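You operate a simulated robot arm through the tools that you are given. There is no shell and no other tool.

You run a simulated robot arm. Do the job below in one go: nothing can be reset, and whatever is moved stays where it is left.

Task
Top up the bogie's gearbox with the grade on its plate.
Fine: oil between MIN and MAX in the sight glass, filler lid shut, oiler back on the stool. Spill no more than a spoonful, drop no oiler, don't knock the glass, mind your fingers under the lid; leave the chocks in. Set down upright: what you pick out. Where these are worked on the way, their far stop is far enough and under half their travel is too little: filler lid.

Only the result counts: the job must be done as asked and must still hold three seconds after the hand-in. Knocking over, shifting, dropping, spilling or breaking anything else fails it. Lids that push on must go on centred and level and be pressed home; caps that screw on are set level and turned clockwise until they are tight.

Robot
A 7-joint arm with a two-finger parallel gripper, fixed in place. Base frame: the origin is at the foot of the arm, x ahead of it, y to its left, z up. Units: mm, rad, N and s.
With the tool pointing down near the work surface it reaches from about 640 to 960 mm from the base axis. Its first joint turns from -2.601 to 2.601 rad. Payload 3.43 kg.
The tool frame sits at the grasp point between the pads (the TCP): z along the fingers, y along the line on which they close. The tips reach 30 mm beyond it. The gripper opens to 94 mm. The fingers are 28 mm wide and 10 mm thick; the gripper's body (50 by 96 mm) begins 55 mm behind the TCP.
Orientation is that of the tool frame in the base frame, as a unit quaternion [x, y, z, w]. With the fingers straight down and closing along the base's y, the tool's x points along the base's -x, its y along +y and its z along -z.

Tools
- The arm moves only by the tool step_arm. Its argument "steps" is one flat list of numbers, 7 for each row, row after row: the turn, a rotation vector about the tool's x, y, z in units of 5 degrees (1.0 is 5 degrees), then the shift along the tool's x, y, z in units of 50 mm (1.0 is 50 mm), then the gripper command, from -1 (shut) to 1 (fully open), values between in proportion. In form: [wx, wy, wz, dx, dy, dz, jaw, wx, wy, wz, dx, dy, dz, jaw, ...]. A call has 1 to 20 rows; each row shifts and turns the commanded pose from where the row before left it, along the tool's axes as they then stand. A call with a number of a shift or a turn outside -1 to 1 is refused whole. Each row takes 0.2 s and may step no farther than 50 mm and 0.15 rad from the row before; otherwise, or with a gripper value out of range, the whole call is refused. Where a pose cannot be reached the arm comes as near as it can. A force on the tool above 90 N (or 10 N above the force at the start of the call, whichever is more), or a blocked arm, ends the call early, and 0.2 s more pass. The fingers move at their own pace (about 45 mm/s each) and stop on an object; they squeeze with about 42 N. The grip force told is the motor's: it shows also when the fingers shut on nothing. Time passes only in rows, and 0.2 s behind the last, so rows that do not move let the fingers close. It gives the time, the measured TCP pose, the force on the tool (base axes), the opening and the grip force at its end, in the units of the frame above (readings bear some noise), with the torque about the TCP (base axes, N m) and any sound that the robot's microphone picked up, and new pictures: "views" is both (left out), scene, wrist or none.
- Cameras (640 x 400 px; columns grow to the right, rows downward): "scene" is fixed at [32.9, 491.4, 1092.5]; the picture's right is [-0.23, -0.97, 0.00], its down [-0.48, 0.11, -0.87] and it looks along [0.85, -0.20, -0.50] (base axes); focal length 325 px, centre (320, 200). "wrist" rides on the gripper at [76, 14, -103] in the tool frame; the picture's right is [-0.18, 0.98, 0.00], its down [-0.75, -0.14, -0.64] and it looks along [-0.63, -0.12, 0.77] (tool axes); focal length 243 px, centre (320, 200). There is no depth. A picture from a camera that has moved, and an enlarged one, comes with that camera's place and axes in the base frame and with its lens. The place of the scene camera against the robot may be out by one fixed shift of up to 25 mm in any direction.
- zoom(camera, box): a new picture of the part [left, top, right, bottom] of that camera's present view, enlarged. No time passes.
- close_job(): hands the job in; it is judged then, once.

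Nothing tells you positions but the pictures and the camera data. Unless the task says otherwise, let go and move clear before handing in.

The tools are called after ">>>" as a command line: name --argument value ..., lists and objects as JSON in quotes. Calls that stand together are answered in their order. step_arm: Moves the arm, as the interface text tells. Its arguments: {"type":"object","properties":{"steps":{"type":"array","items":{"type":"number"}},"views":{"type":"string","enum":["both","scene","wrist","none"]}},"required":["steps"]} The other tools are called the same way: zoom (camera, box) takes an enlarged picture of a part of a camera's view; close_job () hands the job in.

At the start:

```text
clock: 0.0
tcp_pos: [601.2, 239.3, 891.8]
orientation: [0.0, 1.0, 0.0, 0.001]
force: [0.6, 0.4, -0.1]
wrist_torque: [0.03, -0.03, -0.02]
grip_width: 93.9
grip_force: 0.0
```

scene: 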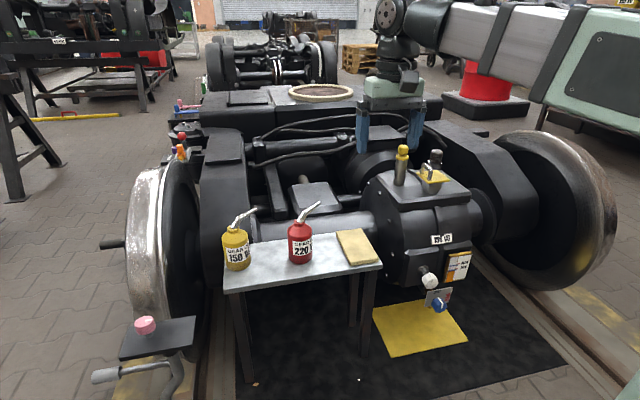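
wrist: 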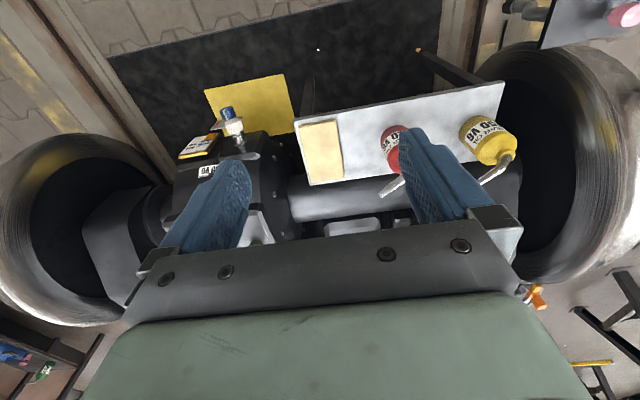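

I see a stool with a yellow oiler (150) and a red oiler (220), and the gearbox with a plate to the right. I'll zoom in on the plate, the oilers, the filler and the sight glass first.

>>> zoom --camera "scene" --box '[400, 220, 500, 320]'

>>> zoom --camera "scene" --box '[210, 190, 390, 300]'

>>> zoom --camera "scene" --box '[370, 130, 490, 220]'

>>> zoom --camera "wrist" --box '[150, 80, 310, 260]'

```text
4.00 times, centred on (450, 270) of scene
camera zoom: at [32.9, 491.4, 1092.5], right [-0.23, -0.97, 0.0], down [-0.48, 0.11, -0.87], along [0.85, -0.2, -0.5], focal length 1302 px, centre (-200, -80)
```

zoom: 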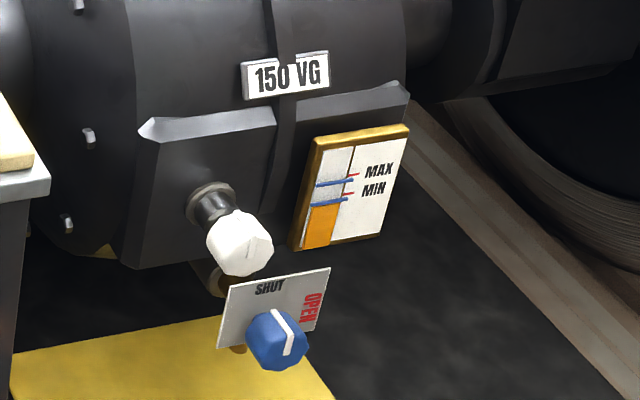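

```text
3.56 times, centred on (300, 245) of scene
camera zoom: at [32.9, 491.4, 1092.5], right [-0.23, -0.97, 0.0], down [-0.48, 0.11, -0.87], along [0.85, -0.2, -0.5], focal length 1157 px, centre (391, 40)
```

zoom: 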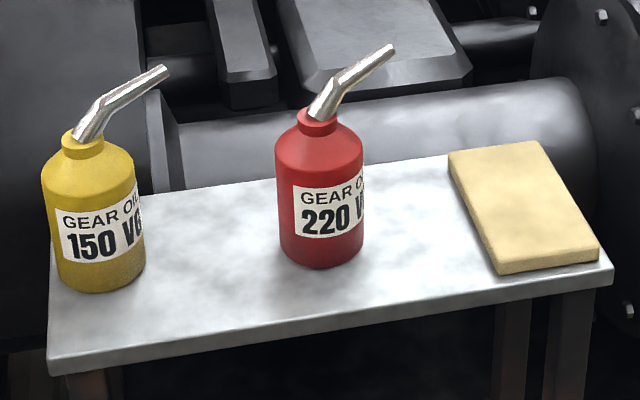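

```text
4.44 times, centred on (430, 175) of scene
camera zoom: at [32.9, 491.4, 1092.5], right [-0.23, -0.97, 0.0], down [-0.48, 0.11, -0.87], along [0.85, -0.2, -0.5], focal length 1446 px, centre (-169, 311)
```

zoom: 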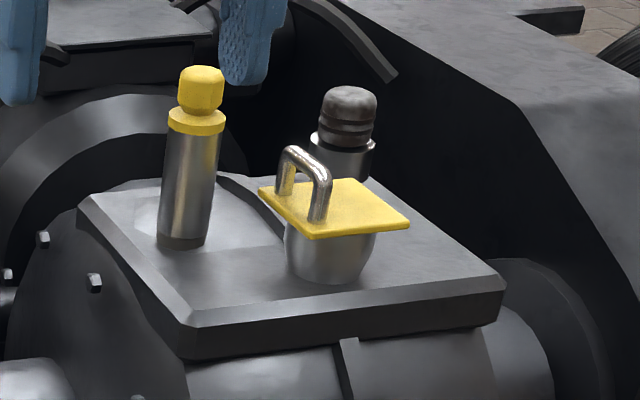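

```text
2.22 times, centred on (230, 170) of wrist
camera zoom: at [523.5, 252.4, 995.1], right [0.18, 0.98, 0.0], down [0.75, -0.14, 0.64], along [0.63, -0.12, -0.77], focal length 539 px, centre (520, 267)
```

zoom: 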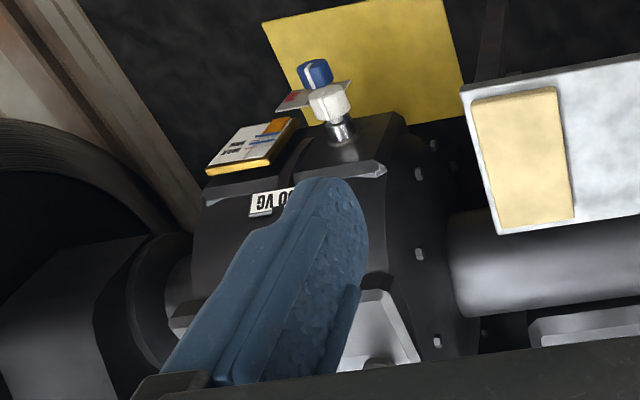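

The plate reads 150 VG, so the yellow oiler is the one. Next I'm looking closer at the drain knob, the sight glass and the lid hinge.

>>> zoom --camera "scene" --box '[420, 270, 470, 320]'

>>> zoom --camera "scene" --box '[440, 245, 480, 285]'

>>> zoom --camera "scene" --box '[400, 140, 470, 200]'

>>> zoom --camera "wrist" --box '[360, 80, 540, 220]'

```text
8.00 times, centred on (445, 295) of scene
camera zoom: at [32.9, 491.4, 1092.5], right [-0.23, -0.97, 0.0], down [-0.48, 0.11, -0.87], along [0.85, -0.2, -0.5], focal length 2604 px, centre (-680, -560)
```

zoom: 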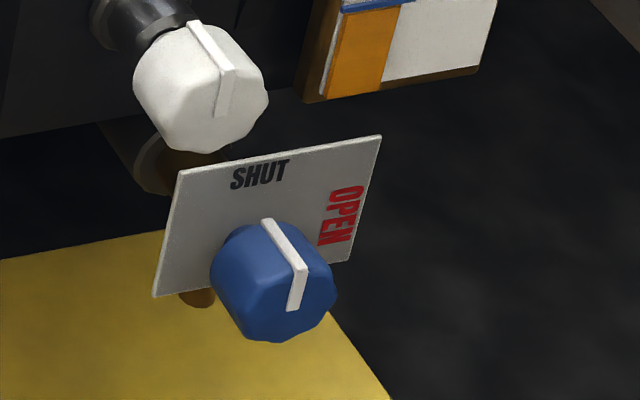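

```text
10.00 times, centred on (460, 265) of scene
camera zoom: at [32.9, 491.4, 1092.5], right [-0.23, -0.97, 0.0], down [-0.48, 0.11, -0.87], along [0.85, -0.2, -0.5], focal length 3254 px, centre (-1080, -450)
```

zoom: 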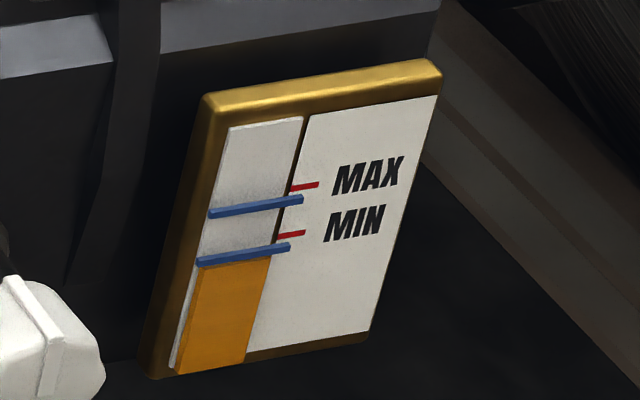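

```text
6.67 times, centred on (435, 170) of scene
camera zoom: at [32.9, 491.4, 1092.5], right [-0.23, -0.97, 0.0], down [-0.48, 0.11, -0.87], along [0.85, -0.2, -0.5], focal length 2170 px, centre (-447, 400)
```

zoom: 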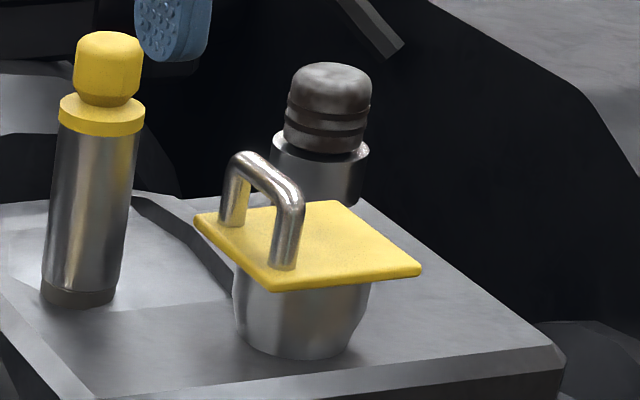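

```text
2.86 times, centred on (450, 150) of wrist
camera zoom: at [523.5, 252.4, 995.1], right [0.18, 0.98, 0.0], down [0.75, -0.14, 0.64], along [0.63, -0.12, -0.77], focal length 693 px, centre (-51, 343)
```

zoom: 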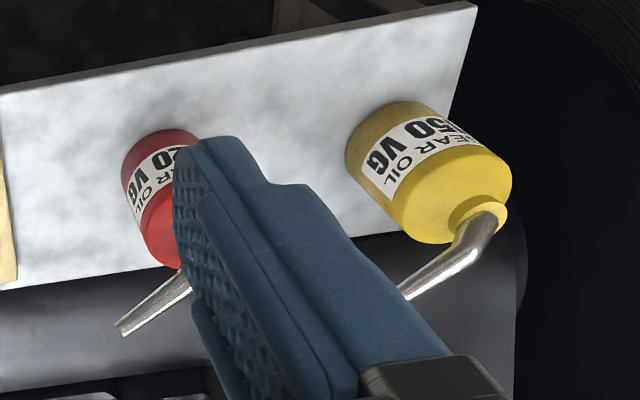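

The drain is shut and the oil stands just under MIN. The lid's handle is on its +y edge, so it seems hinged on the −y side. I'm moving the wrist camera over the gearbox to measure the filler.

>>> step_arm --steps '[0, 0, 0, -0.538, -0.698, 0.084, 1, 0, 0, 0, -0.538, -0.698, 0.084, 1, 0, 0, 0, -0.538, -0.698, 0.084, 1, 0, 0, 0, -0.538, -0.698, 0.084, 1, 0, 0, 0, -0.538, -0.698, 0.084, 1, 0, 0, 0, -0.538, -0.698, 0.084, 1, 0, 0, 0, -0.538, -0.698, 0.084, 1, 0, 0, 0, -0.538, -0.698, 0.084, 1, 0, 0, 0, -0.538, -0.698, 0.084, 1, 0, 0, 0, -0.538, -0.698, 0.084, 1]'

```text
clock: 2.2
tcp_pos: [869.8, -109.9, 851.7]
orientation: [-0.001, 1.0, 0.001, 0.001]
force: [0.2, -0.5, 0.1]
wrist_torque: [-0.01, 0.01, -0.02]
grip_width: 94.2
grip_force: 0.0
camera wrist: at [792.8, -96.6, 954.0], right [0.18, 0.98, 0.0], down [0.75, -0.14, 0.64], along [0.63, -0.12, -0.77], focal length 243 px, centre (320, 200)
```

scene: 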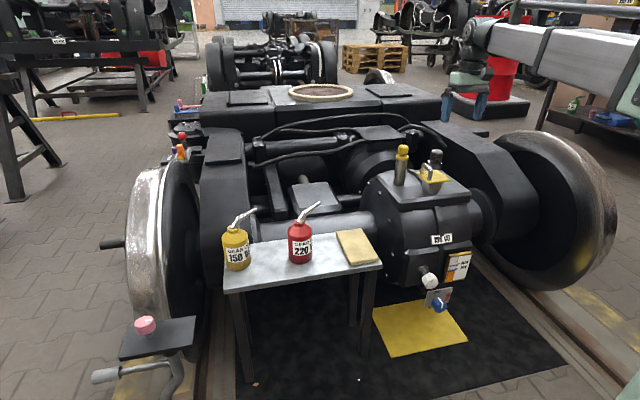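
wrist: 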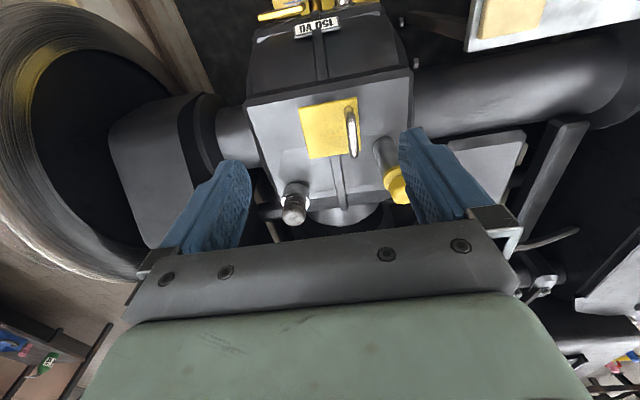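

>>> zoom --camera "wrist" --box '[260, 80, 420, 220]'

>>> zoom --camera "scene" --box '[400, 140, 470, 200]'

```text
2.86 times, centred on (340, 150) of wrist
camera zoom: at [792.8, -96.6, 954.0], right [0.18, 0.98, 0.0], down [0.75, -0.14, 0.64], along [0.63, -0.12, -0.77], focal length 693 px, centre (263, 343)
```

zoom: 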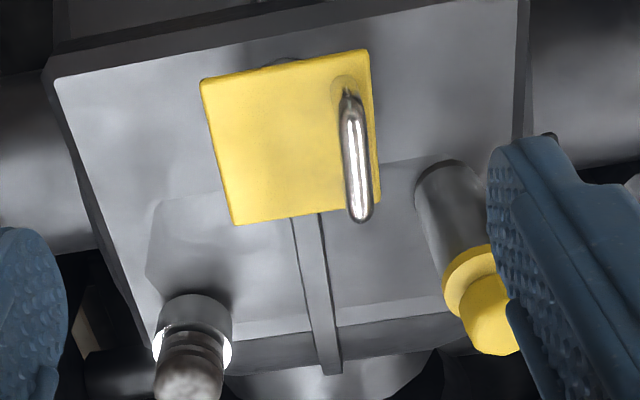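

```text
6.67 times, centred on (435, 170) of scene
camera zoom: at [32.9, 491.4, 1092.5], right [-0.23, -0.97, 0.0], down [-0.48, 0.11, -0.87], along [0.85, -0.2, -0.5], focal length 2170 px, centre (-447, 400)
```

zoom: 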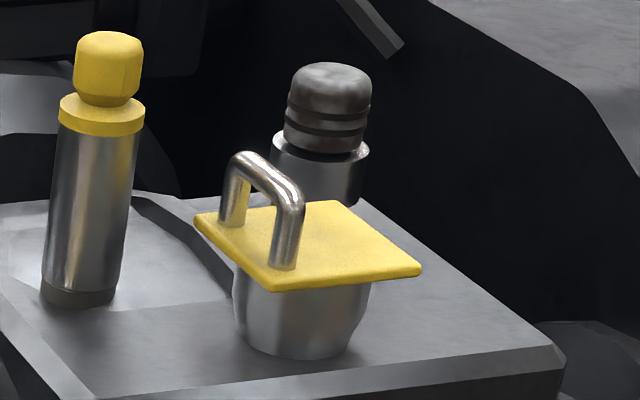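

The lid is about 85 mm square, centred near (953, −107, 594), with the handle bar along x on its +y side. I'm taking a second wrist viewpoint to fix heights exactly.

>>> step_arm --steps '[0, 0, 0, 0.267, 0.6, 0.61, 1, 0, 0, 0, 0.267, 0.6, 0.61, 1, 0, 0, 0, 0.267, 0.6, 0.61, 1, 0, 0, 0, 0, 0, 0, 1]'

>>> zoom --camera "wrist" --box '[200, 100, 420, 240]'

```text
clock: 3.2
tcp_pos: [830.4, -20.5, 760.8]
orientation: [0.0, 1.0, 0.0, 0.001]
force: [-0.8, 0.1, 0.6]
wrist_torque: [-0.01, 0.02, -0.02]
grip_width: 94.0
grip_force: 0.1
camera wrist: at [753.4, -6.5, 862.4], right [0.18, 0.98, 0.0], down [0.75, -0.14, 0.64], along [0.63, -0.12, -0.77], focal length 243 px, centre (320, 200)
```

scene: 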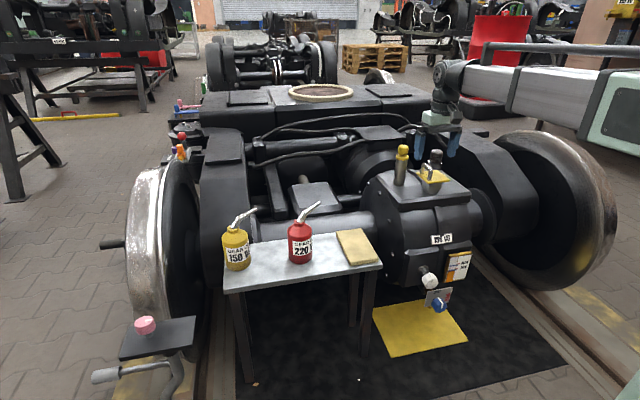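
wrist: 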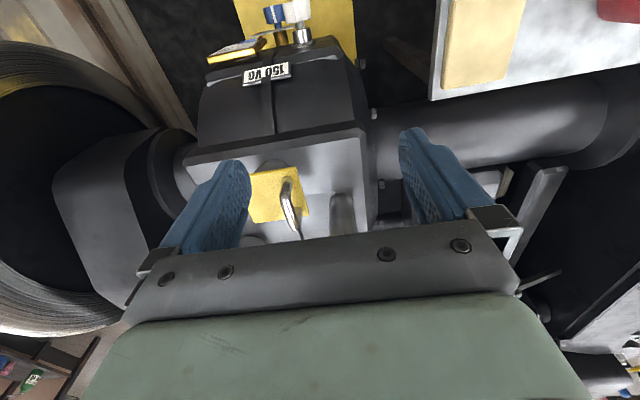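

```text
2.86 times, centred on (310, 170) of wrist
camera zoom: at [753.4, -6.5, 862.4], right [0.18, 0.98, 0.0], down [0.75, -0.14, 0.64], along [0.63, -0.12, -0.77], focal length 693 px, centre (349, 286)
```

zoom: 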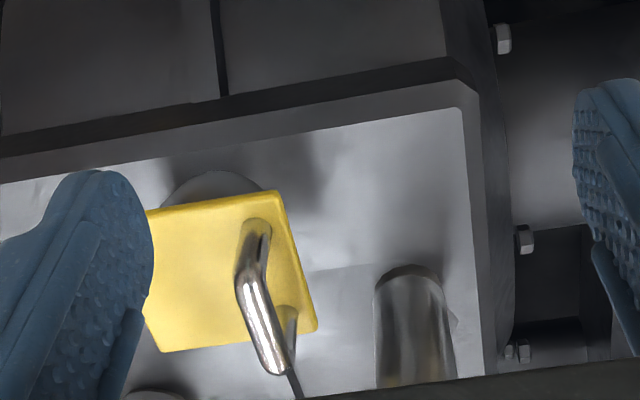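

The lid top is near z≈602, spanning x 907–992 and y −149 to −66. The handle bar is at (946, −79, ~643). Before touching it, I'm testing in free air whether the arm can follow the lid's swing, tilting about base x.

>>> step_arm --steps '[0, 0, 0, -0.58, -0.65, -0.35, 1, 0, 0, 0, -0.58, -0.65, -0.35, 1, 0, 0, 0, -0.58, -0.65, -0.35, 1, 0, 0, 0, -0.58, -0.65, -0.35, 1, -1, 0, 0, 0, 0, 0, 1, -1, 0, 0, 0, 0, 0, 1, -1, 0, 0, 0, 0, 0, 1, -1, 0, 0, 0, 0, 0, 1, -1, 0, 0, 0, 0, 0, 1, -1, 0, 0, 0, 0, 0, 1, -1, 0, 0, 0, 0, 0, 1, -1, 0, 0, 0, 0, 0, 1, -1, 0, 0, 0, 0, 0, 1, -1, 0, 0, 0, 0, 0, 1]'

```text
clock: 6.2
tcp_pos: [945.6, -149.8, 829.8]
orientation: [0.0, 0.906, 0.423, 0.0]
force: [-0.8, 0.8, 0.2]
wrist_torque: [-0.01, 0.0, -0.02]
grip_width: 93.9
grip_force: 0.0
camera wrist: at [868.8, -220.0, 906.3], right [0.18, 0.63, 0.75], down [0.75, -0.58, 0.3], along [0.63, 0.51, -0.58], focal length 243 px, centre (320, 200)
```

scene: 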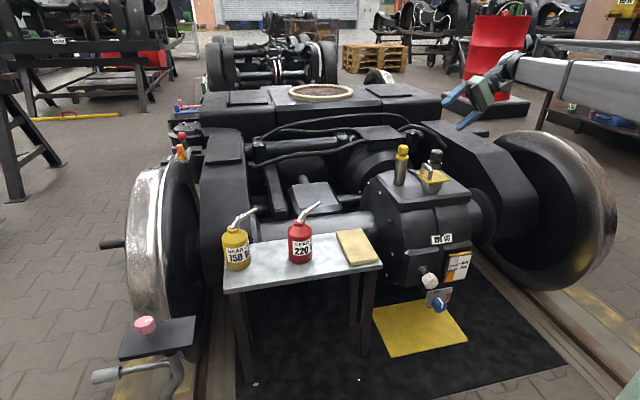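
wrist: 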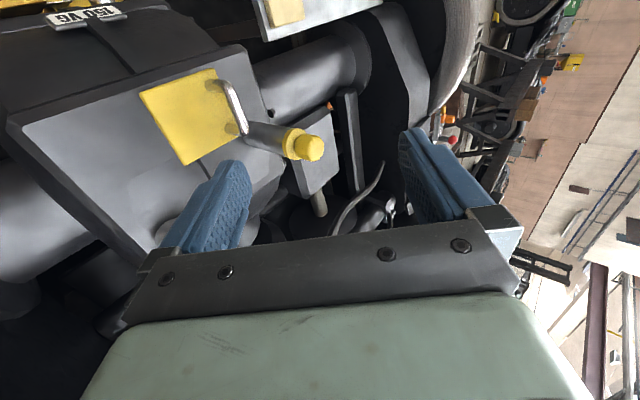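

50° of tilt works. I'm continuing to about 100° at the lid's end position, held higher.

>>> step_arm --steps '[-1, 0, 0, 0, 0, 0, 1, -1, 0, 0, 0, 0, 0, 1, -1, 0, 0, 0, 0, 0, 1, -1, 0, 0, 0, 0, 0, 1, -1, 0, 0, 0, 0, 0, 1, -1, 0, 0, 0, 0, 0, 1, -1, 0, 0, 0, 0, 0, 1, -1, 0, 0, 0, 0, 0, 1, 0, 0, 0, 0, 0, -1, 1, 0, 0, 0, 0, 0, 0, 1]'

```text
clock: 8.4
tcp_pos: [946.5, -200.4, 828.3]
orientation: [-0.002, 0.707, 0.707, -0.001]
force: [0.1, 0.3, -0.5]
wrist_torque: [0.01, 0.01, 0.02]
grip_width: 93.9
grip_force: 0.0
camera wrist: at [868.6, -303.8, 843.4], right [0.18, 0.0, 0.98], down [0.75, -0.64, -0.14], along [0.63, 0.77, -0.12], focal length 243 px, centre (320, 200)
```

scene: 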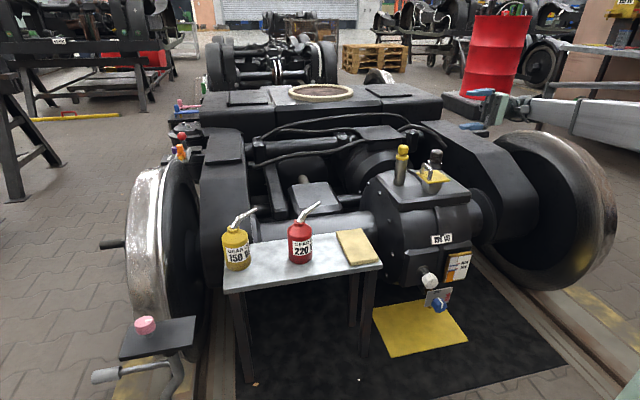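
wrist: 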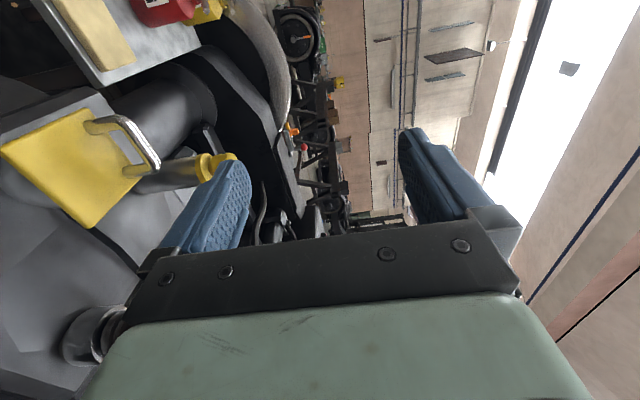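

The swing is reachable. To limit how far the wrist must lean, I'll grip the handle with the tool leaned about −30° (coming from +y) and finish near +65°. First I'm rotating back.

>>> step_arm --steps '[1, 0, 0, 0, 0, 0, 0, 1, 0, 0, 0, 0, 0, 0, 1, 0, 0, 0, 0, 0, 0, 1, 0, 0, 0, 0, 0, 0, 1, 0, 0, 0, 0, 0, 0, 1, 0, 0, 0, 0, 0, 0, 1, 0, 0, 0, 0, 0, 0, 1, 0, 0, 0, 0, 0, 0, 1, 0, 0, 0, 0, 0, 0, 1, 0, 0, 0, 0, 0, 0, 1, 0, 0, 0, 0, 0, 0, 1, 0, 0, 0, 0, 0, 0, 1, 0, 0, 0, 0, 0, 0, 1, 0, 0, 0, 0, 0, 0, 1, 0, 0, 0, 0, 0, 0, 1, 0, 0, 0, 0, 0, 0, 1, 0, 0, 0, 0, 0, 0, 1, 0, 0, 0, 0, 0, 0]' --views "none"

>>> step_arm --steps '[1, 0, 0, 0, 1, 0, -0.2, 1, 0, 0, 0, 1, 0, -0.2, 1, 0, 0, 0, 1, 0, -0.2, 1, 0, 0, 0, 0, 0, -0.2, 1, 0, 0, 0, 0, 0, -0.2, 1, 0, 0, 0, 0, 0, -0.2]'

```text
clock: 12.2
tcp_pos: [947.0, -200.6, 828.0]
orientation: [0.0, 1.0, -0.001, 0.001]
force: [-0.3, 0.7, -0.3]
wrist_torque: [-0.05, 0.02, 0.03]
grip_width: 47.0
grip_force: 0.0
```

```text
clock: 13.6
tcp_pos: [945.5, -51.9, 816.2]
orientation: [0.0, 0.966, -0.26, 0.001]
force: [0.0, 0.7, 0.1]
wrist_torque: [0.0, 0.0, 0.02]
grip_width: 37.6
grip_force: 0.0
camera wrist: at [868.7, 11.8, 897.8], right [0.18, 0.85, -0.49], down [0.75, 0.2, 0.63], along [0.63, -0.49, -0.6], focal length 243 px, centre (320, 200)
```

scene: 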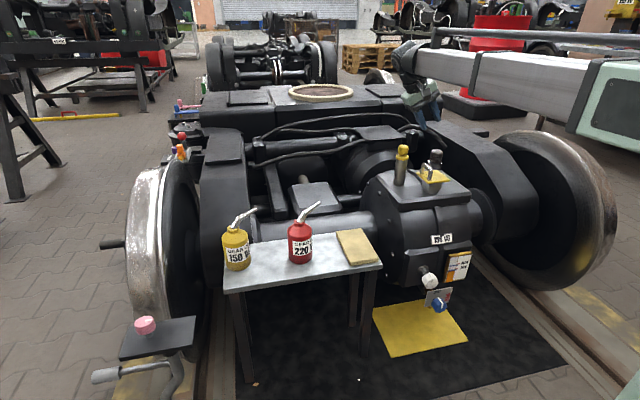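
wrist: 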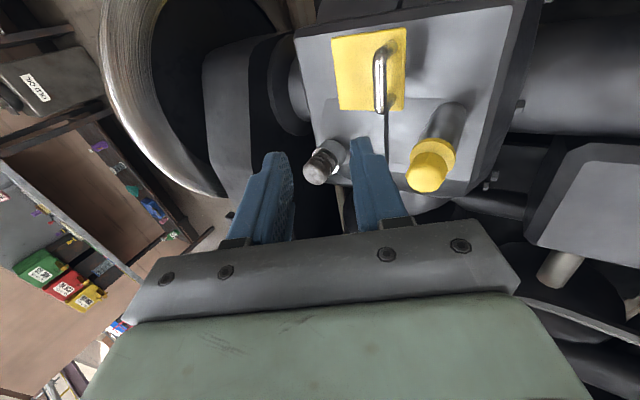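

Now I'm refining the handle position from this view.

>>> zoom --camera "wrist" --box '[310, 10, 430, 120]'

>>> zoom --camera "wrist" --box '[290, 90, 490, 200]'

```text
3.64 times, centred on (370, 65) of wrist
camera zoom: at [868.7, 11.8, 897.8], right [0.18, 0.85, -0.49], down [0.75, 0.2, 0.63], along [0.63, -0.49, -0.6], focal length 882 px, centre (138, 691)
```

zoom: 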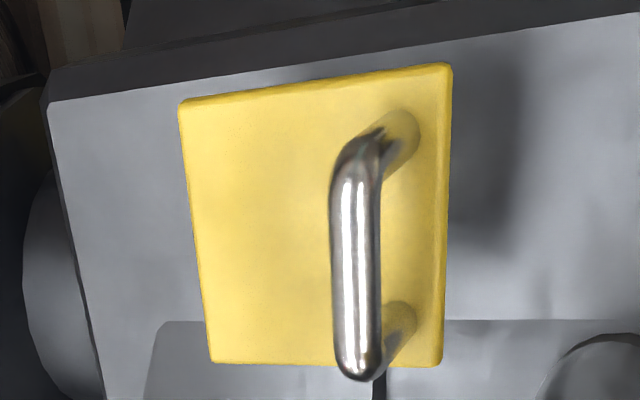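

```text
3.20 times, centred on (390, 145) of wrist
camera zoom: at [868.7, 11.8, 897.8], right [0.18, 0.85, -0.49], down [0.75, 0.2, 0.63], along [0.63, -0.49, -0.6], focal length 776 px, centre (96, 376)
```

zoom: 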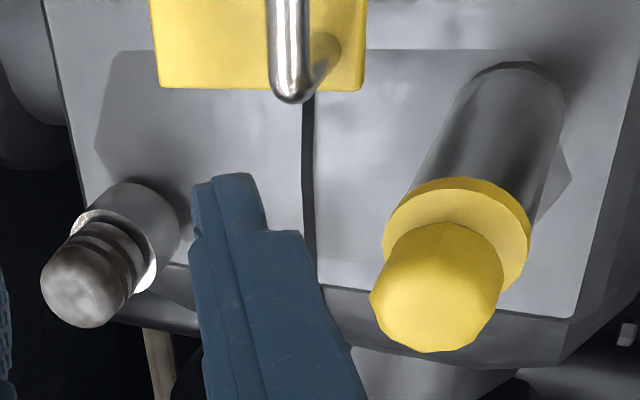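

The handle bar is about 13 mm thick and 53 mm long, spanning x 920–973. The best hold is to pinch its two ends along x, with the tool vertical, so it can pivot as the lid swings. I'm straightening the tool and yawing it 90°.

>>> step_arm --steps '[-1, 0, 0, 0, 0, 0, 1, -1, 0, 0, 0, 0, 0, 1, -1, 0, 0, 0, 0, 0, 1, -1, 0, 0, 0, 0, 0, 1, -1, 0, 0, 0, 0, 0, 1, -1, 0, 0, 0, 0, 0, 1]' --views "none"

>>> step_arm --steps '[0, 0, -1, 0, 0, 0, 1, 0, 0, -1, 0, 0, 0, 1, 0, 0, -1, 0, 0, 0, 1, 0, 0, -1, 0, 0, 0, 1, 0, 0, -1, 0, 0, 0, 1, 0, 0, -1, 0, 0, 0, 1, 0, 0, -1, 0, 0, 0, 1, 0, 0, -1, 0, 0, 0, 1, 0, 0, -1, 0, 0, 0, 1, 0, 0, -1, 0, 0, 0, 1, 0, 0, -1, 0, 0, 0, 1, 0, 0, -1, 0, 0, 0, 1, 0, 0, -1, 0, 0, 0, 1, 0, 0, -1, 0, 0, 0, 1, 0, 0, -1, 0, 0, 0, 1, 0, 0, -1, 0, 0, 0, 1, 0, 0, -1, 0, 0, 0, 1, 0, 0, -1, 0, 0, 0, 1]'

```text
clock: 15.0
tcp_pos: [945.8, -49.9, 816.3]
orientation: [0.0, 1.0, 0.001, 0.002]
force: [0.2, -0.4, 0.9]
wrist_torque: [0.0, 0.02, -0.04]
grip_width: 94.2
grip_force: 0.2
```

```text
clock: 18.8
tcp_pos: [946.3, -51.4, 816.2]
orientation: [0.708, -0.706, 0.001, 0.0]
force: [-0.9, -0.2, 0.1]
wrist_torque: [0.02, -0.01, 0.01]
grip_width: 93.9
grip_force: 0.0
camera wrist: at [930.7, -127.5, 919.0], right [-0.98, 0.18, 0.0], down [0.14, 0.75, 0.64], along [0.12, 0.63, -0.77], focal length 243 px, centre (320, 200)
```

scene: 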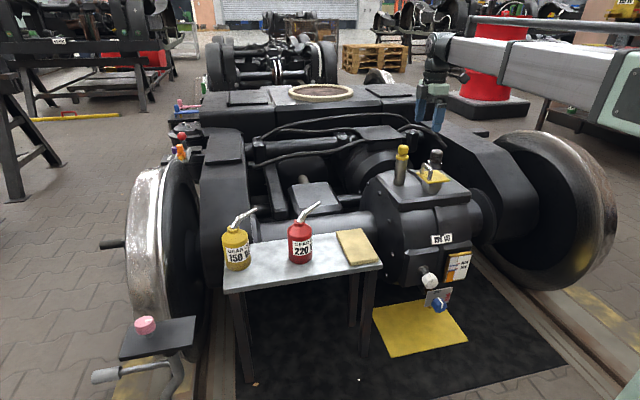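
wrist: 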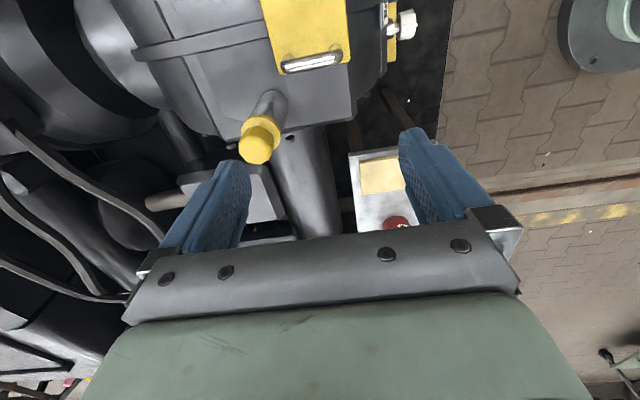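

>>> zoom --camera "wrist" --box '[230, 0, 430, 120]'

```text
3.20 times, centred on (330, 60) of wrist
camera zoom: at [930.7, -127.5, 919.0], right [-0.98, 0.18, 0.0], down [0.14, 0.75, 0.64], along [0.12, 0.63, -0.77], focal length 776 px, centre (288, 648)
```

zoom: 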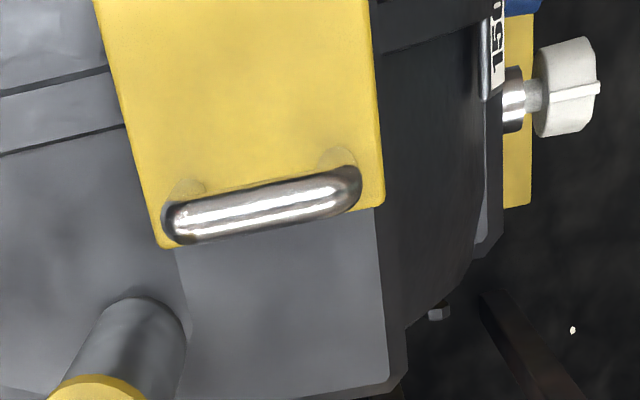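

The handle centre is confirmed at about (947, −80, 642). I'm descending over it in two stages.

>>> step_arm --steps '[0, 0, 0, 0.56, 0, 0, 1, 0, 0, 0, 0, 0, 0.8, 1, 0, 0, 0, 0, 0, 0.8, 1, 0, 0, 0, 0, 0, 0.82, 1, 0, 0, 0, 0, 0, 0, 1]'

```text
clock: 20.0
tcp_pos: [945.5, -79.0, 694.6]
orientation: [0.707, -0.707, 0.001, 0.0]
force: [0.3, 0.3, -0.7]
wrist_torque: [0.01, 0.0, 0.02]
grip_width: 93.8
grip_force: 0.0
camera wrist: at [930.7, -155.2, 798.0], right [-0.98, 0.18, 0.0], down [0.14, 0.75, 0.64], along [0.12, 0.63, -0.77], focal length 243 px, centre (320, 200)
```

scene: 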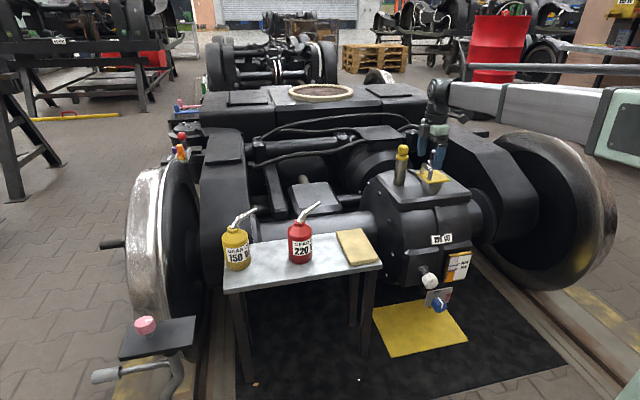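
wrist: 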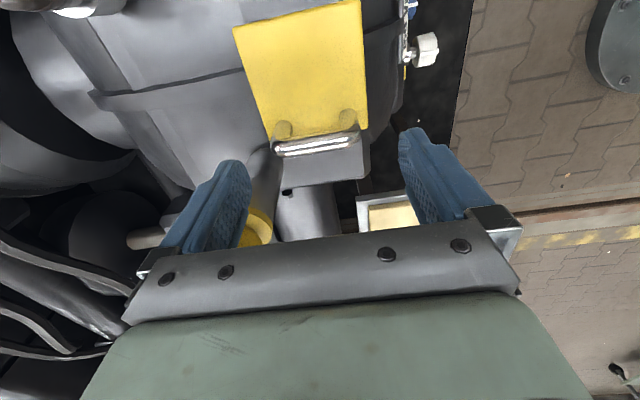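

>>> step_arm --steps '[0, 0, 0, 0.01, 0, 0.43, 0.7, 0, 0, 0, 0, 0, 0.43, 0.7, 0, 0, 0, 0, 0, 0, 0.7]'

>>> zoom --camera "scene" --box '[400, 120, 480, 200]'

```text
clock: 20.8
tcp_pos: [946.6, -79.0, 652.4]
orientation: [-0.707, 0.707, 0.0, 0.001]
force: [-0.7, -0.5, -0.6]
wrist_torque: [0.01, -0.01, 0.0]
grip_width: 80.0
grip_force: 0.0
camera wrist: at [931.1, -156.0, 755.3], right [-0.98, 0.18, 0.0], down [0.14, 0.75, 0.64], along [0.12, 0.63, -0.77], focal length 243 px, centre (320, 200)
```

scene: 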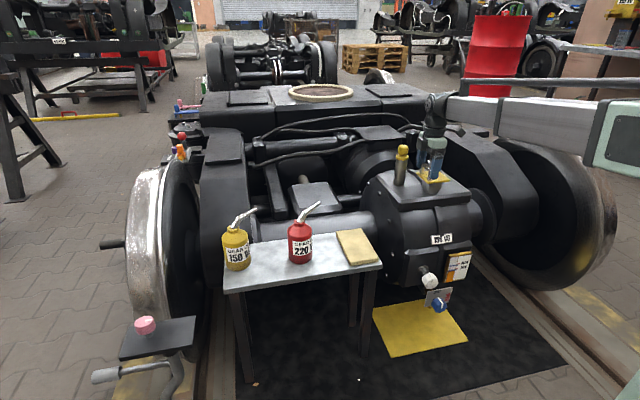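
wrist: 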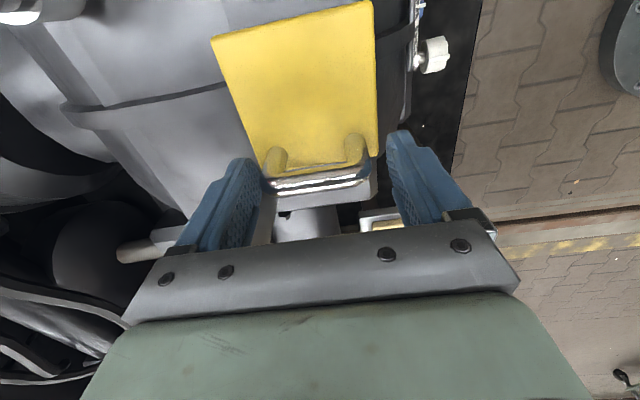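

```text
5.00 times, centred on (440, 160) of scene
camera zoom: at [32.9, 491.4, 1092.5], right [-0.23, -0.97, 0.0], down [-0.48, 0.11, -0.87], along [0.85, -0.2, -0.5], focal length 1627 px, centre (-280, 400)
```

zoom: 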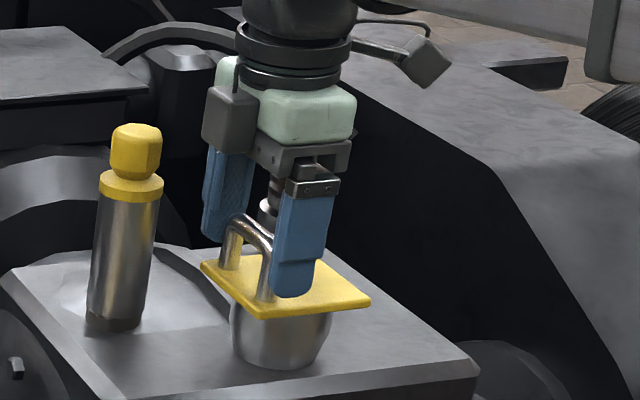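

>>> zoom --camera "wrist" --box '[220, 110, 420, 235]'

>>> zoom --camera "scene" --box '[415, 140, 465, 190]'

```text
3.20 times, centred on (320, 172) of wrist
camera zoom: at [931.1, -156.0, 755.3], right [-0.98, 0.18, 0.0], down [0.14, 0.75, 0.64], along [0.12, 0.63, -0.77], focal length 776 px, centre (320, 288)
```

zoom: 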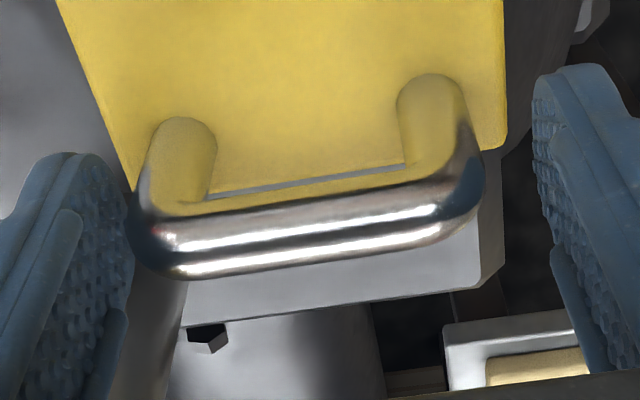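

```text
8.00 times, centred on (440, 165) of scene
camera zoom: at [32.9, 491.4, 1092.5], right [-0.23, -0.97, 0.0], down [-0.48, 0.11, -0.87], along [0.85, -0.2, -0.5], focal length 2604 px, centre (-640, 480)
```

zoom: 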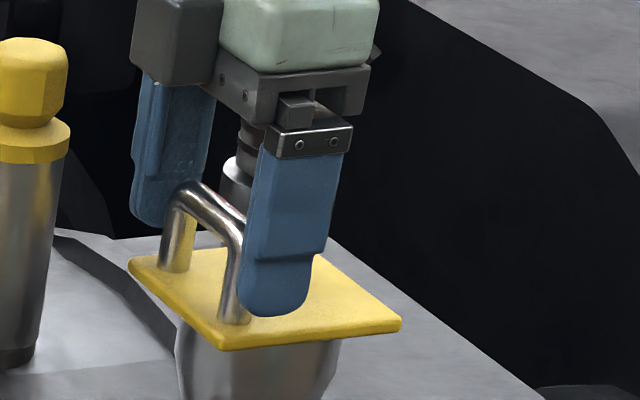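

The handle sits about 4 mm further +y than the pads' centre. I'm nudging +y and closing on its ends.

>>> step_arm --steps '[0, 0, 0, -0.08, 0, 0, 0.7, 0, 0, 0, 0, 0, 0, -1, 0, 0, 0, 0, 0, 0, -1, 0, 0, 0, 0, 0, 0, -1, 0, 0, 0, 0, 0, 0, -1]'

>>> zoom --camera "scene" --box '[415, 140, 465, 190]'

```text
clock: 22.0
tcp_pos: [950.1, -75.3, 652.1]
orientation: [0.708, -0.707, 0.003, -0.004]
force: [36.1, 0.3, 1.1]
wrist_torque: [-0.11, 0.65, 0.12]
grip_width: 65.4
grip_force: 45.2
camera wrist: at [933.5, -151.9, 755.0], right [-0.98, 0.18, -0.01], down [0.14, 0.75, 0.64], along [0.12, 0.63, -0.77], focal length 243 px, centre (320, 200)
```

scene: 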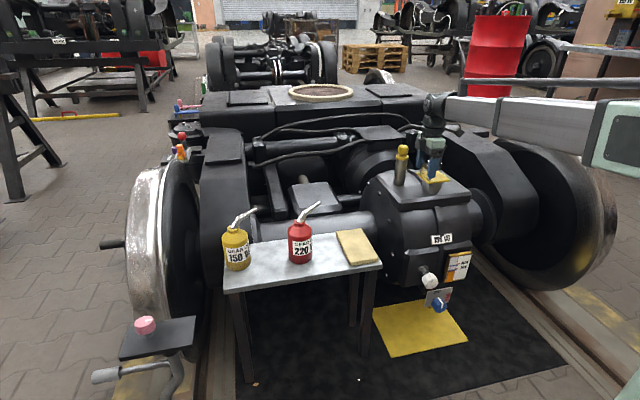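
wrist: 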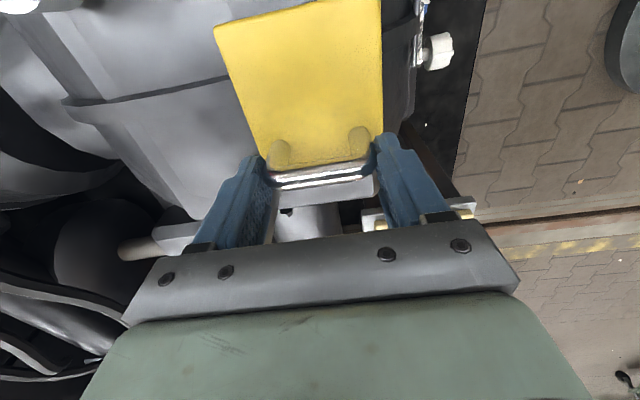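

```text
8.00 times, centred on (440, 165) of scene
camera zoom: at [32.9, 491.4, 1092.5], right [-0.23, -0.97, 0.0], down [-0.48, 0.11, -0.87], along [0.85, -0.2, -0.5], focal length 2604 px, centre (-640, 480)
```

zoom: 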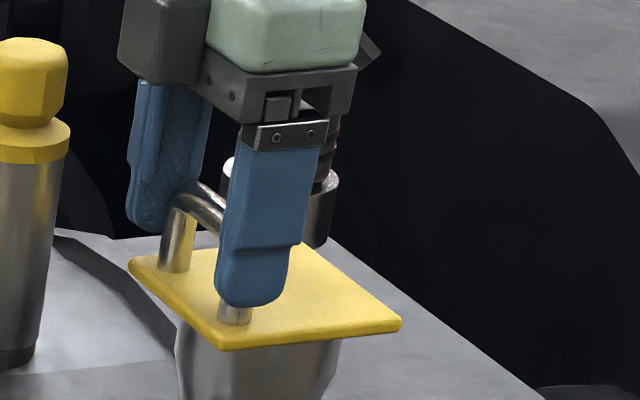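

The pads hold at 65 mm with a +x side load, so the handle centre is a few mm further +x. I'm shifting +x to relieve it.

>>> step_arm --steps '[0, 0, 0, 0, -0.08, 0, -1, 0, 0, 0, 0, 0, 0, -1, 0, 0, 0, 0, 0, 0, -1]' --views "wrist"

>>> zoom --camera "wrist" --box '[220, 110, 420, 235]'

```text
clock: 22.8
tcp_pos: [950.0, -75.0, 652.1]
orientation: [-0.707, 0.707, -0.001, 0.001]
force: [9.1, 1.7, 3.2]
wrist_torque: [-0.21, -1.37, 0.15]
grip_width: 65.2
grip_force: 45.4
camera wrist: at [934.3, -151.9, 755.2], right [-0.98, 0.18, 0.0], down [0.14, 0.75, 0.64], along [0.12, 0.63, -0.77], focal length 243 px, centre (320, 200)
```

wrist: 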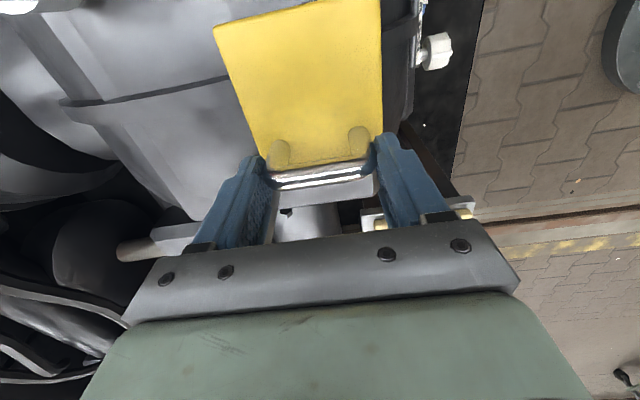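

```text
3.20 times, centred on (320, 172) of wrist
camera zoom: at [934.3, -151.9, 755.2], right [-0.98, 0.18, 0.0], down [0.14, 0.75, 0.64], along [0.12, 0.63, -0.77], focal length 776 px, centre (320, 288)
```

zoom: 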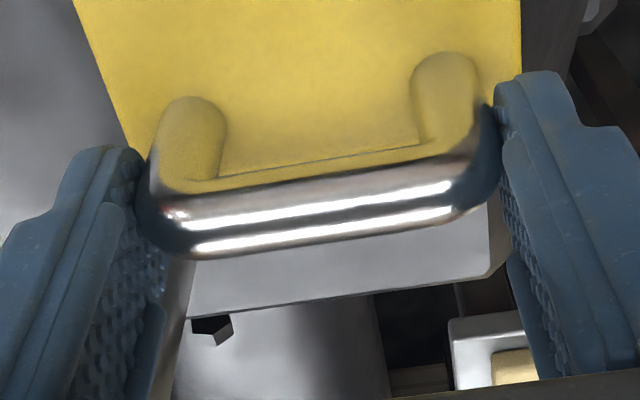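

Both pads hold the handle, whose bar is at about (950, −75, 641). I'm starting to lift the lid along its hinge arc, first 20°.

>>> step_arm --steps '[0, 0, 0, 0.086, 0, -0.122, -1, 0, 0, 0, 0.086, 0, -0.122, -1, 0, 0, 0, 0.106, 0, -0.105, -1, 0, 0, 0, 0.106, 0, -0.105, -1, 0, 0, 0, 0, 0, 0, -1]' --views "wrist"

>>> zoom --camera "scene" --box '[410, 130, 470, 190]'

```text
clock: 24.0
tcp_pos: [949.4, -93.5, 674.2]
orientation: [0.707, -0.707, -0.001, -0.001]
force: [1.0, 18.8, -2.9]
wrist_torque: [1.53, -0.04, 0.07]
grip_width: 65.2
grip_force: 44.7
camera wrist: at [934.6, -170.7, 777.3], right [-0.98, 0.18, 0.0], down [0.14, 0.75, 0.64], along [0.12, 0.63, -0.76], focal length 243 px, centre (320, 200)
```

wrist: 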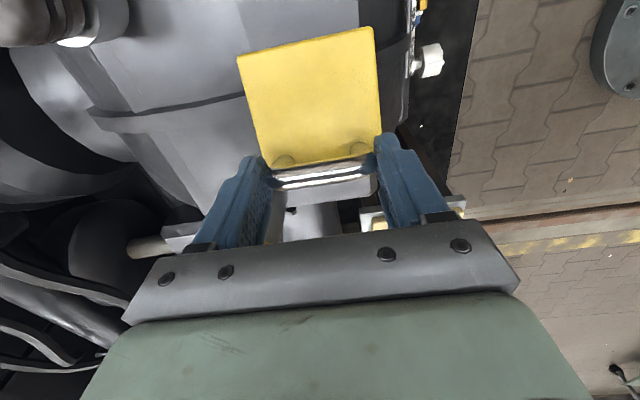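

```text
6.67 times, centred on (440, 160) of scene
camera zoom: at [32.9, 491.4, 1092.5], right [-0.23, -0.97, 0.0], down [-0.48, 0.11, -0.87], along [0.85, -0.2, -0.5], focal length 2170 px, centre (-480, 467)
```

zoom: 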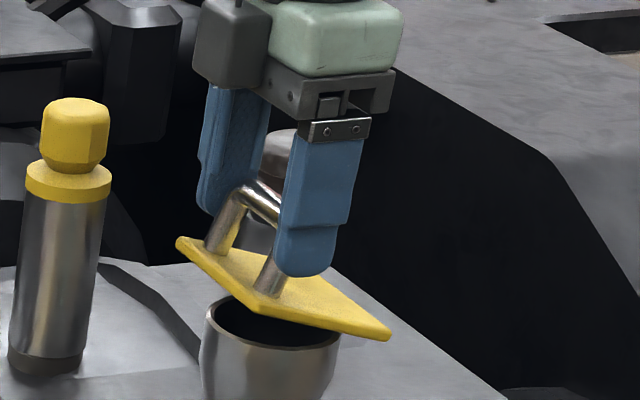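

The lid is following well. I'm continuing to about 40° with the tool leaning partway along.

>>> step_arm --steps '[0, -0.6, 0, 0.13, 0, -0.092, -1, 0, -0.6, 0, 0.133, 0, -0.083, -1, 0, -0.6, 0, 0.137, 0, -0.083, -1, 0, -0.6, 0, 0.137, 0, -0.079, -1, 0, 0, 0, 0, 0, 0, -1]' --views "none"

>>> zoom --camera "scene" --box '[410, 130, 470, 190]'

```text
clock: 25.2
tcp_pos: [950.1, -121.5, 689.9]
orientation: [0.703, -0.703, -0.075, -0.075]
force: [-2.3, 17.8, 2.7]
wrist_torque: [1.42, 0.35, 0.16]
grip_width: 65.2
grip_force: 44.9
```

```text
6.67 times, centred on (440, 160) of scene
camera zoom: at [32.9, 491.4, 1092.5], right [-0.23, -0.97, 0.0], down [-0.48, 0.11, -0.87], along [0.85, -0.2, -0.5], focal length 2170 px, centre (-480, 467)
```

zoom: 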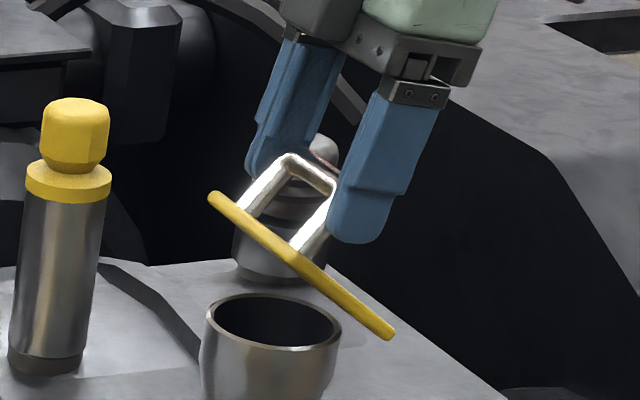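

Following nicely at about 40°. I'm continuing to about 80°.

>>> step_arm --steps '[0, -0.6, 0, 0.143, 0, -0.071, -1, 0, -0.6, 0, 0.142, 0, -0.069, -1, 0, -0.6, 0, 0.147, 0, -0.065, -1, 0, -0.6, 0, 0.149, 0, -0.058, -1, 0, -0.6, 0, 0.151, 0, -0.055, -1, 0, -0.6, 0, 0.154, 0, -0.047, -1, 0, -0.6, 0, 0.152, 0, -0.044, -1, 0, -0.6, 0, 0.156, 0, -0.042, -1, 0, 0, 0, 0, 0, 0, -1]' --views "none"

>>> zoom --camera "scene" --box '[410, 130, 470, 190]'

```text
clock: 27.2
tcp_pos: [950.1, -185.1, 688.2]
orientation: [0.673, -0.672, -0.219, -0.22]
force: [-2.9, 10.5, 11.1]
wrist_torque: [1.26, 0.1, 0.04]
grip_width: 65.3
grip_force: 44.9
```

```text
6.67 times, centred on (440, 160) of scene
camera zoom: at [32.9, 491.4, 1092.5], right [-0.23, -0.97, 0.0], down [-0.48, 0.11, -0.87], along [0.85, -0.2, -0.5], focal length 2170 px, centre (-480, 467)
```

zoom: 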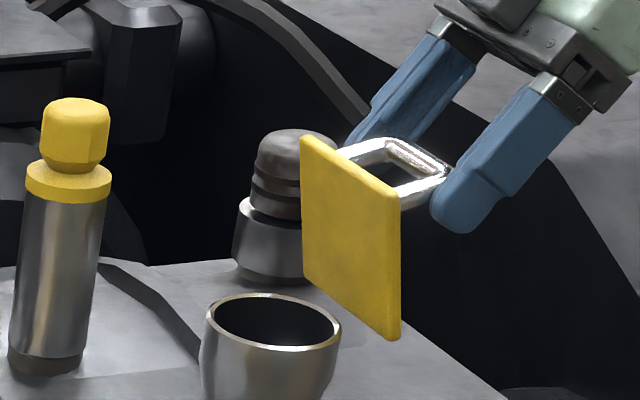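

About 80° open. I'm continuing past vertical toward the far stop.

>>> step_arm --steps '[0, -0.6, 0, 0.157, 0, -0.032, -1, 0, -0.6, 0, 0.158, 0, -0.03, -1, 0, -0.6, 0, 0.157, 0, -0.023, -1, 0, -0.6, 0, 0.16, 0, -0.018, -1, 0, 0, 0, 0, 0, 0, -1]' --views "none"

>>> zoom --camera "scene" --box '[410, 130, 470, 190]'

```text
clock: 28.4
tcp_pos: [950.6, -213.2, 670.1]
orientation: [-0.646, 0.646, 0.287, 0.288]
force: [-0.5, -0.7, 0.8]
wrist_torque: [-0.01, -0.02, -0.03]
grip_width: 0.2
grip_force: 32.5
```

```text
6.67 times, centred on (440, 160) of scene
camera zoom: at [32.9, 491.4, 1092.5], right [-0.23, -0.97, 0.0], down [-0.48, 0.11, -0.87], along [0.85, -0.2, -0.5], focal length 2170 px, centre (-480, 467)
```

zoom: 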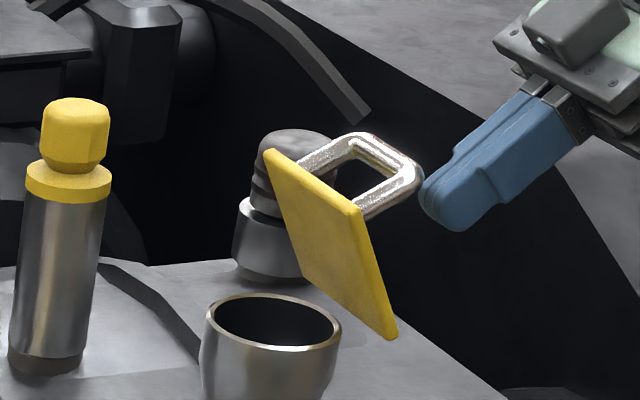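

The pads slipped off the handle ends and the lid now stands at about 65°. I'm waiting a moment to see whether it holds by itself.

>>> step_arm --steps '[0, 0, 0, 0, 0, 0, -1]' --views "none"

>>> zoom --camera "scene" --box '[410, 130, 470, 190]'

```text
clock: 28.8
tcp_pos: [949.7, -211.1, 669.4]
orientation: [0.647, -0.645, -0.287, -0.288]
force: [0.3, -1.3, 0.3]
wrist_torque: [0.02, 0.0, 0.0]
grip_width: 0.2
grip_force: 33.0
```

```text
6.67 times, centred on (440, 160) of scene
camera zoom: at [32.9, 491.4, 1092.5], right [-0.23, -0.97, 0.0], down [-0.48, 0.11, -0.87], along [0.85, -0.2, -0.5], focal length 2170 px, centre (-480, 467)
```

zoom: 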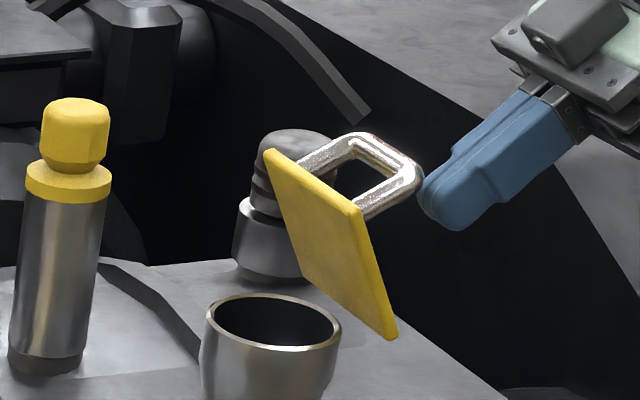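

The lid stays where it is left, held by a friction hinge at about 63°. I want it further open, so I'm backing off, opening the jaws and re-approaching the handle for a deeper grip.

>>> step_arm --steps '[0, 0, 0, 0, 0, -0.8, -1, 0, 0, 0, -0.784, 0, -0.073, 0, 0, -0.7, 0, 0, 0, 0, 1, 0, -0.7, 0, 0, 0, 0, 1, 0, 0, 0, 0, 0, 0.4, 1, 0, 0, 0, 0, 0, 0, 1]' --views "wrist"

>>> zoom --camera "scene" --box '[410, 120, 480, 190]'

>>> zoom --camera "wrist" --box '[200, 40, 440, 220]'

```text
clock: 30.2
tcp_pos: [950.3, -202.2, 716.9]
orientation: [-0.627, 0.628, 0.326, 0.327]
force: [0.1, 0.2, 0.3]
wrist_torque: [0.0, 0.01, 0.01]
grip_width: 94.0
grip_force: 0.0
camera wrist: at [934.7, -330.6, 714.1], right [-0.98, 0.11, 0.15], down [0.14, -0.09, 0.99], along [0.12, 0.99, 0.08], focal length 243 px, centre (320, 200)
```

wrist: 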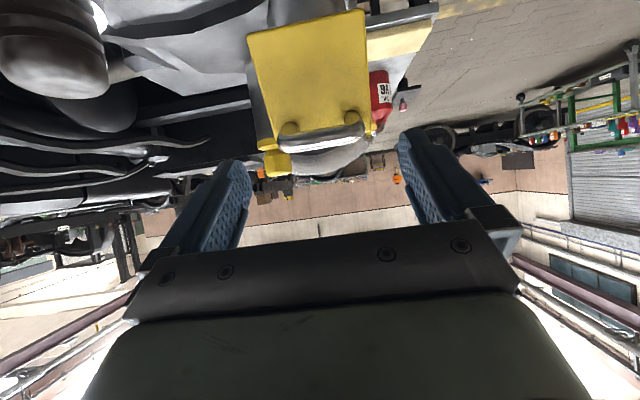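

```text
5.71 times, centred on (445, 155) of scene
camera zoom: at [32.9, 491.4, 1092.5], right [-0.23, -0.97, 0.0], down [-0.48, 0.11, -0.87], along [0.85, -0.2, -0.5], focal length 1860 px, centre (-394, 457)
```

zoom: 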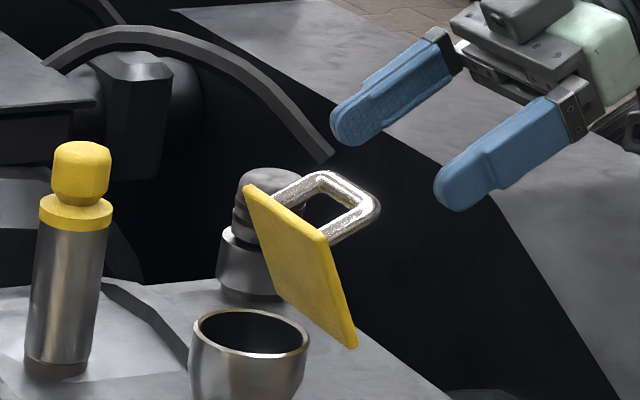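

```text
2.22 times, centred on (320, 130) of wrist
camera zoom: at [934.7, -330.6, 714.1], right [-0.98, 0.11, 0.15], down [0.14, -0.09, 0.99], along [0.12, 0.99, 0.08], focal length 539 px, centre (320, 356)
```

zoom: 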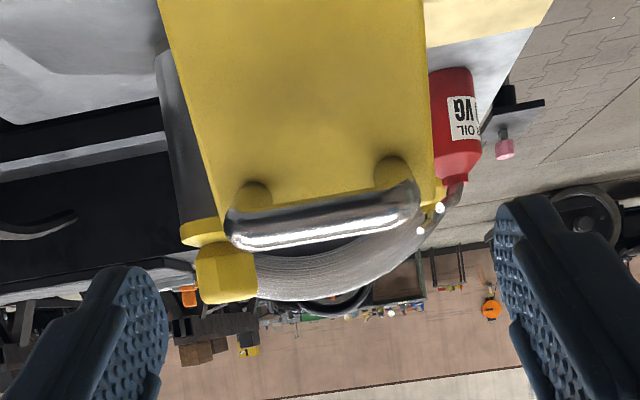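

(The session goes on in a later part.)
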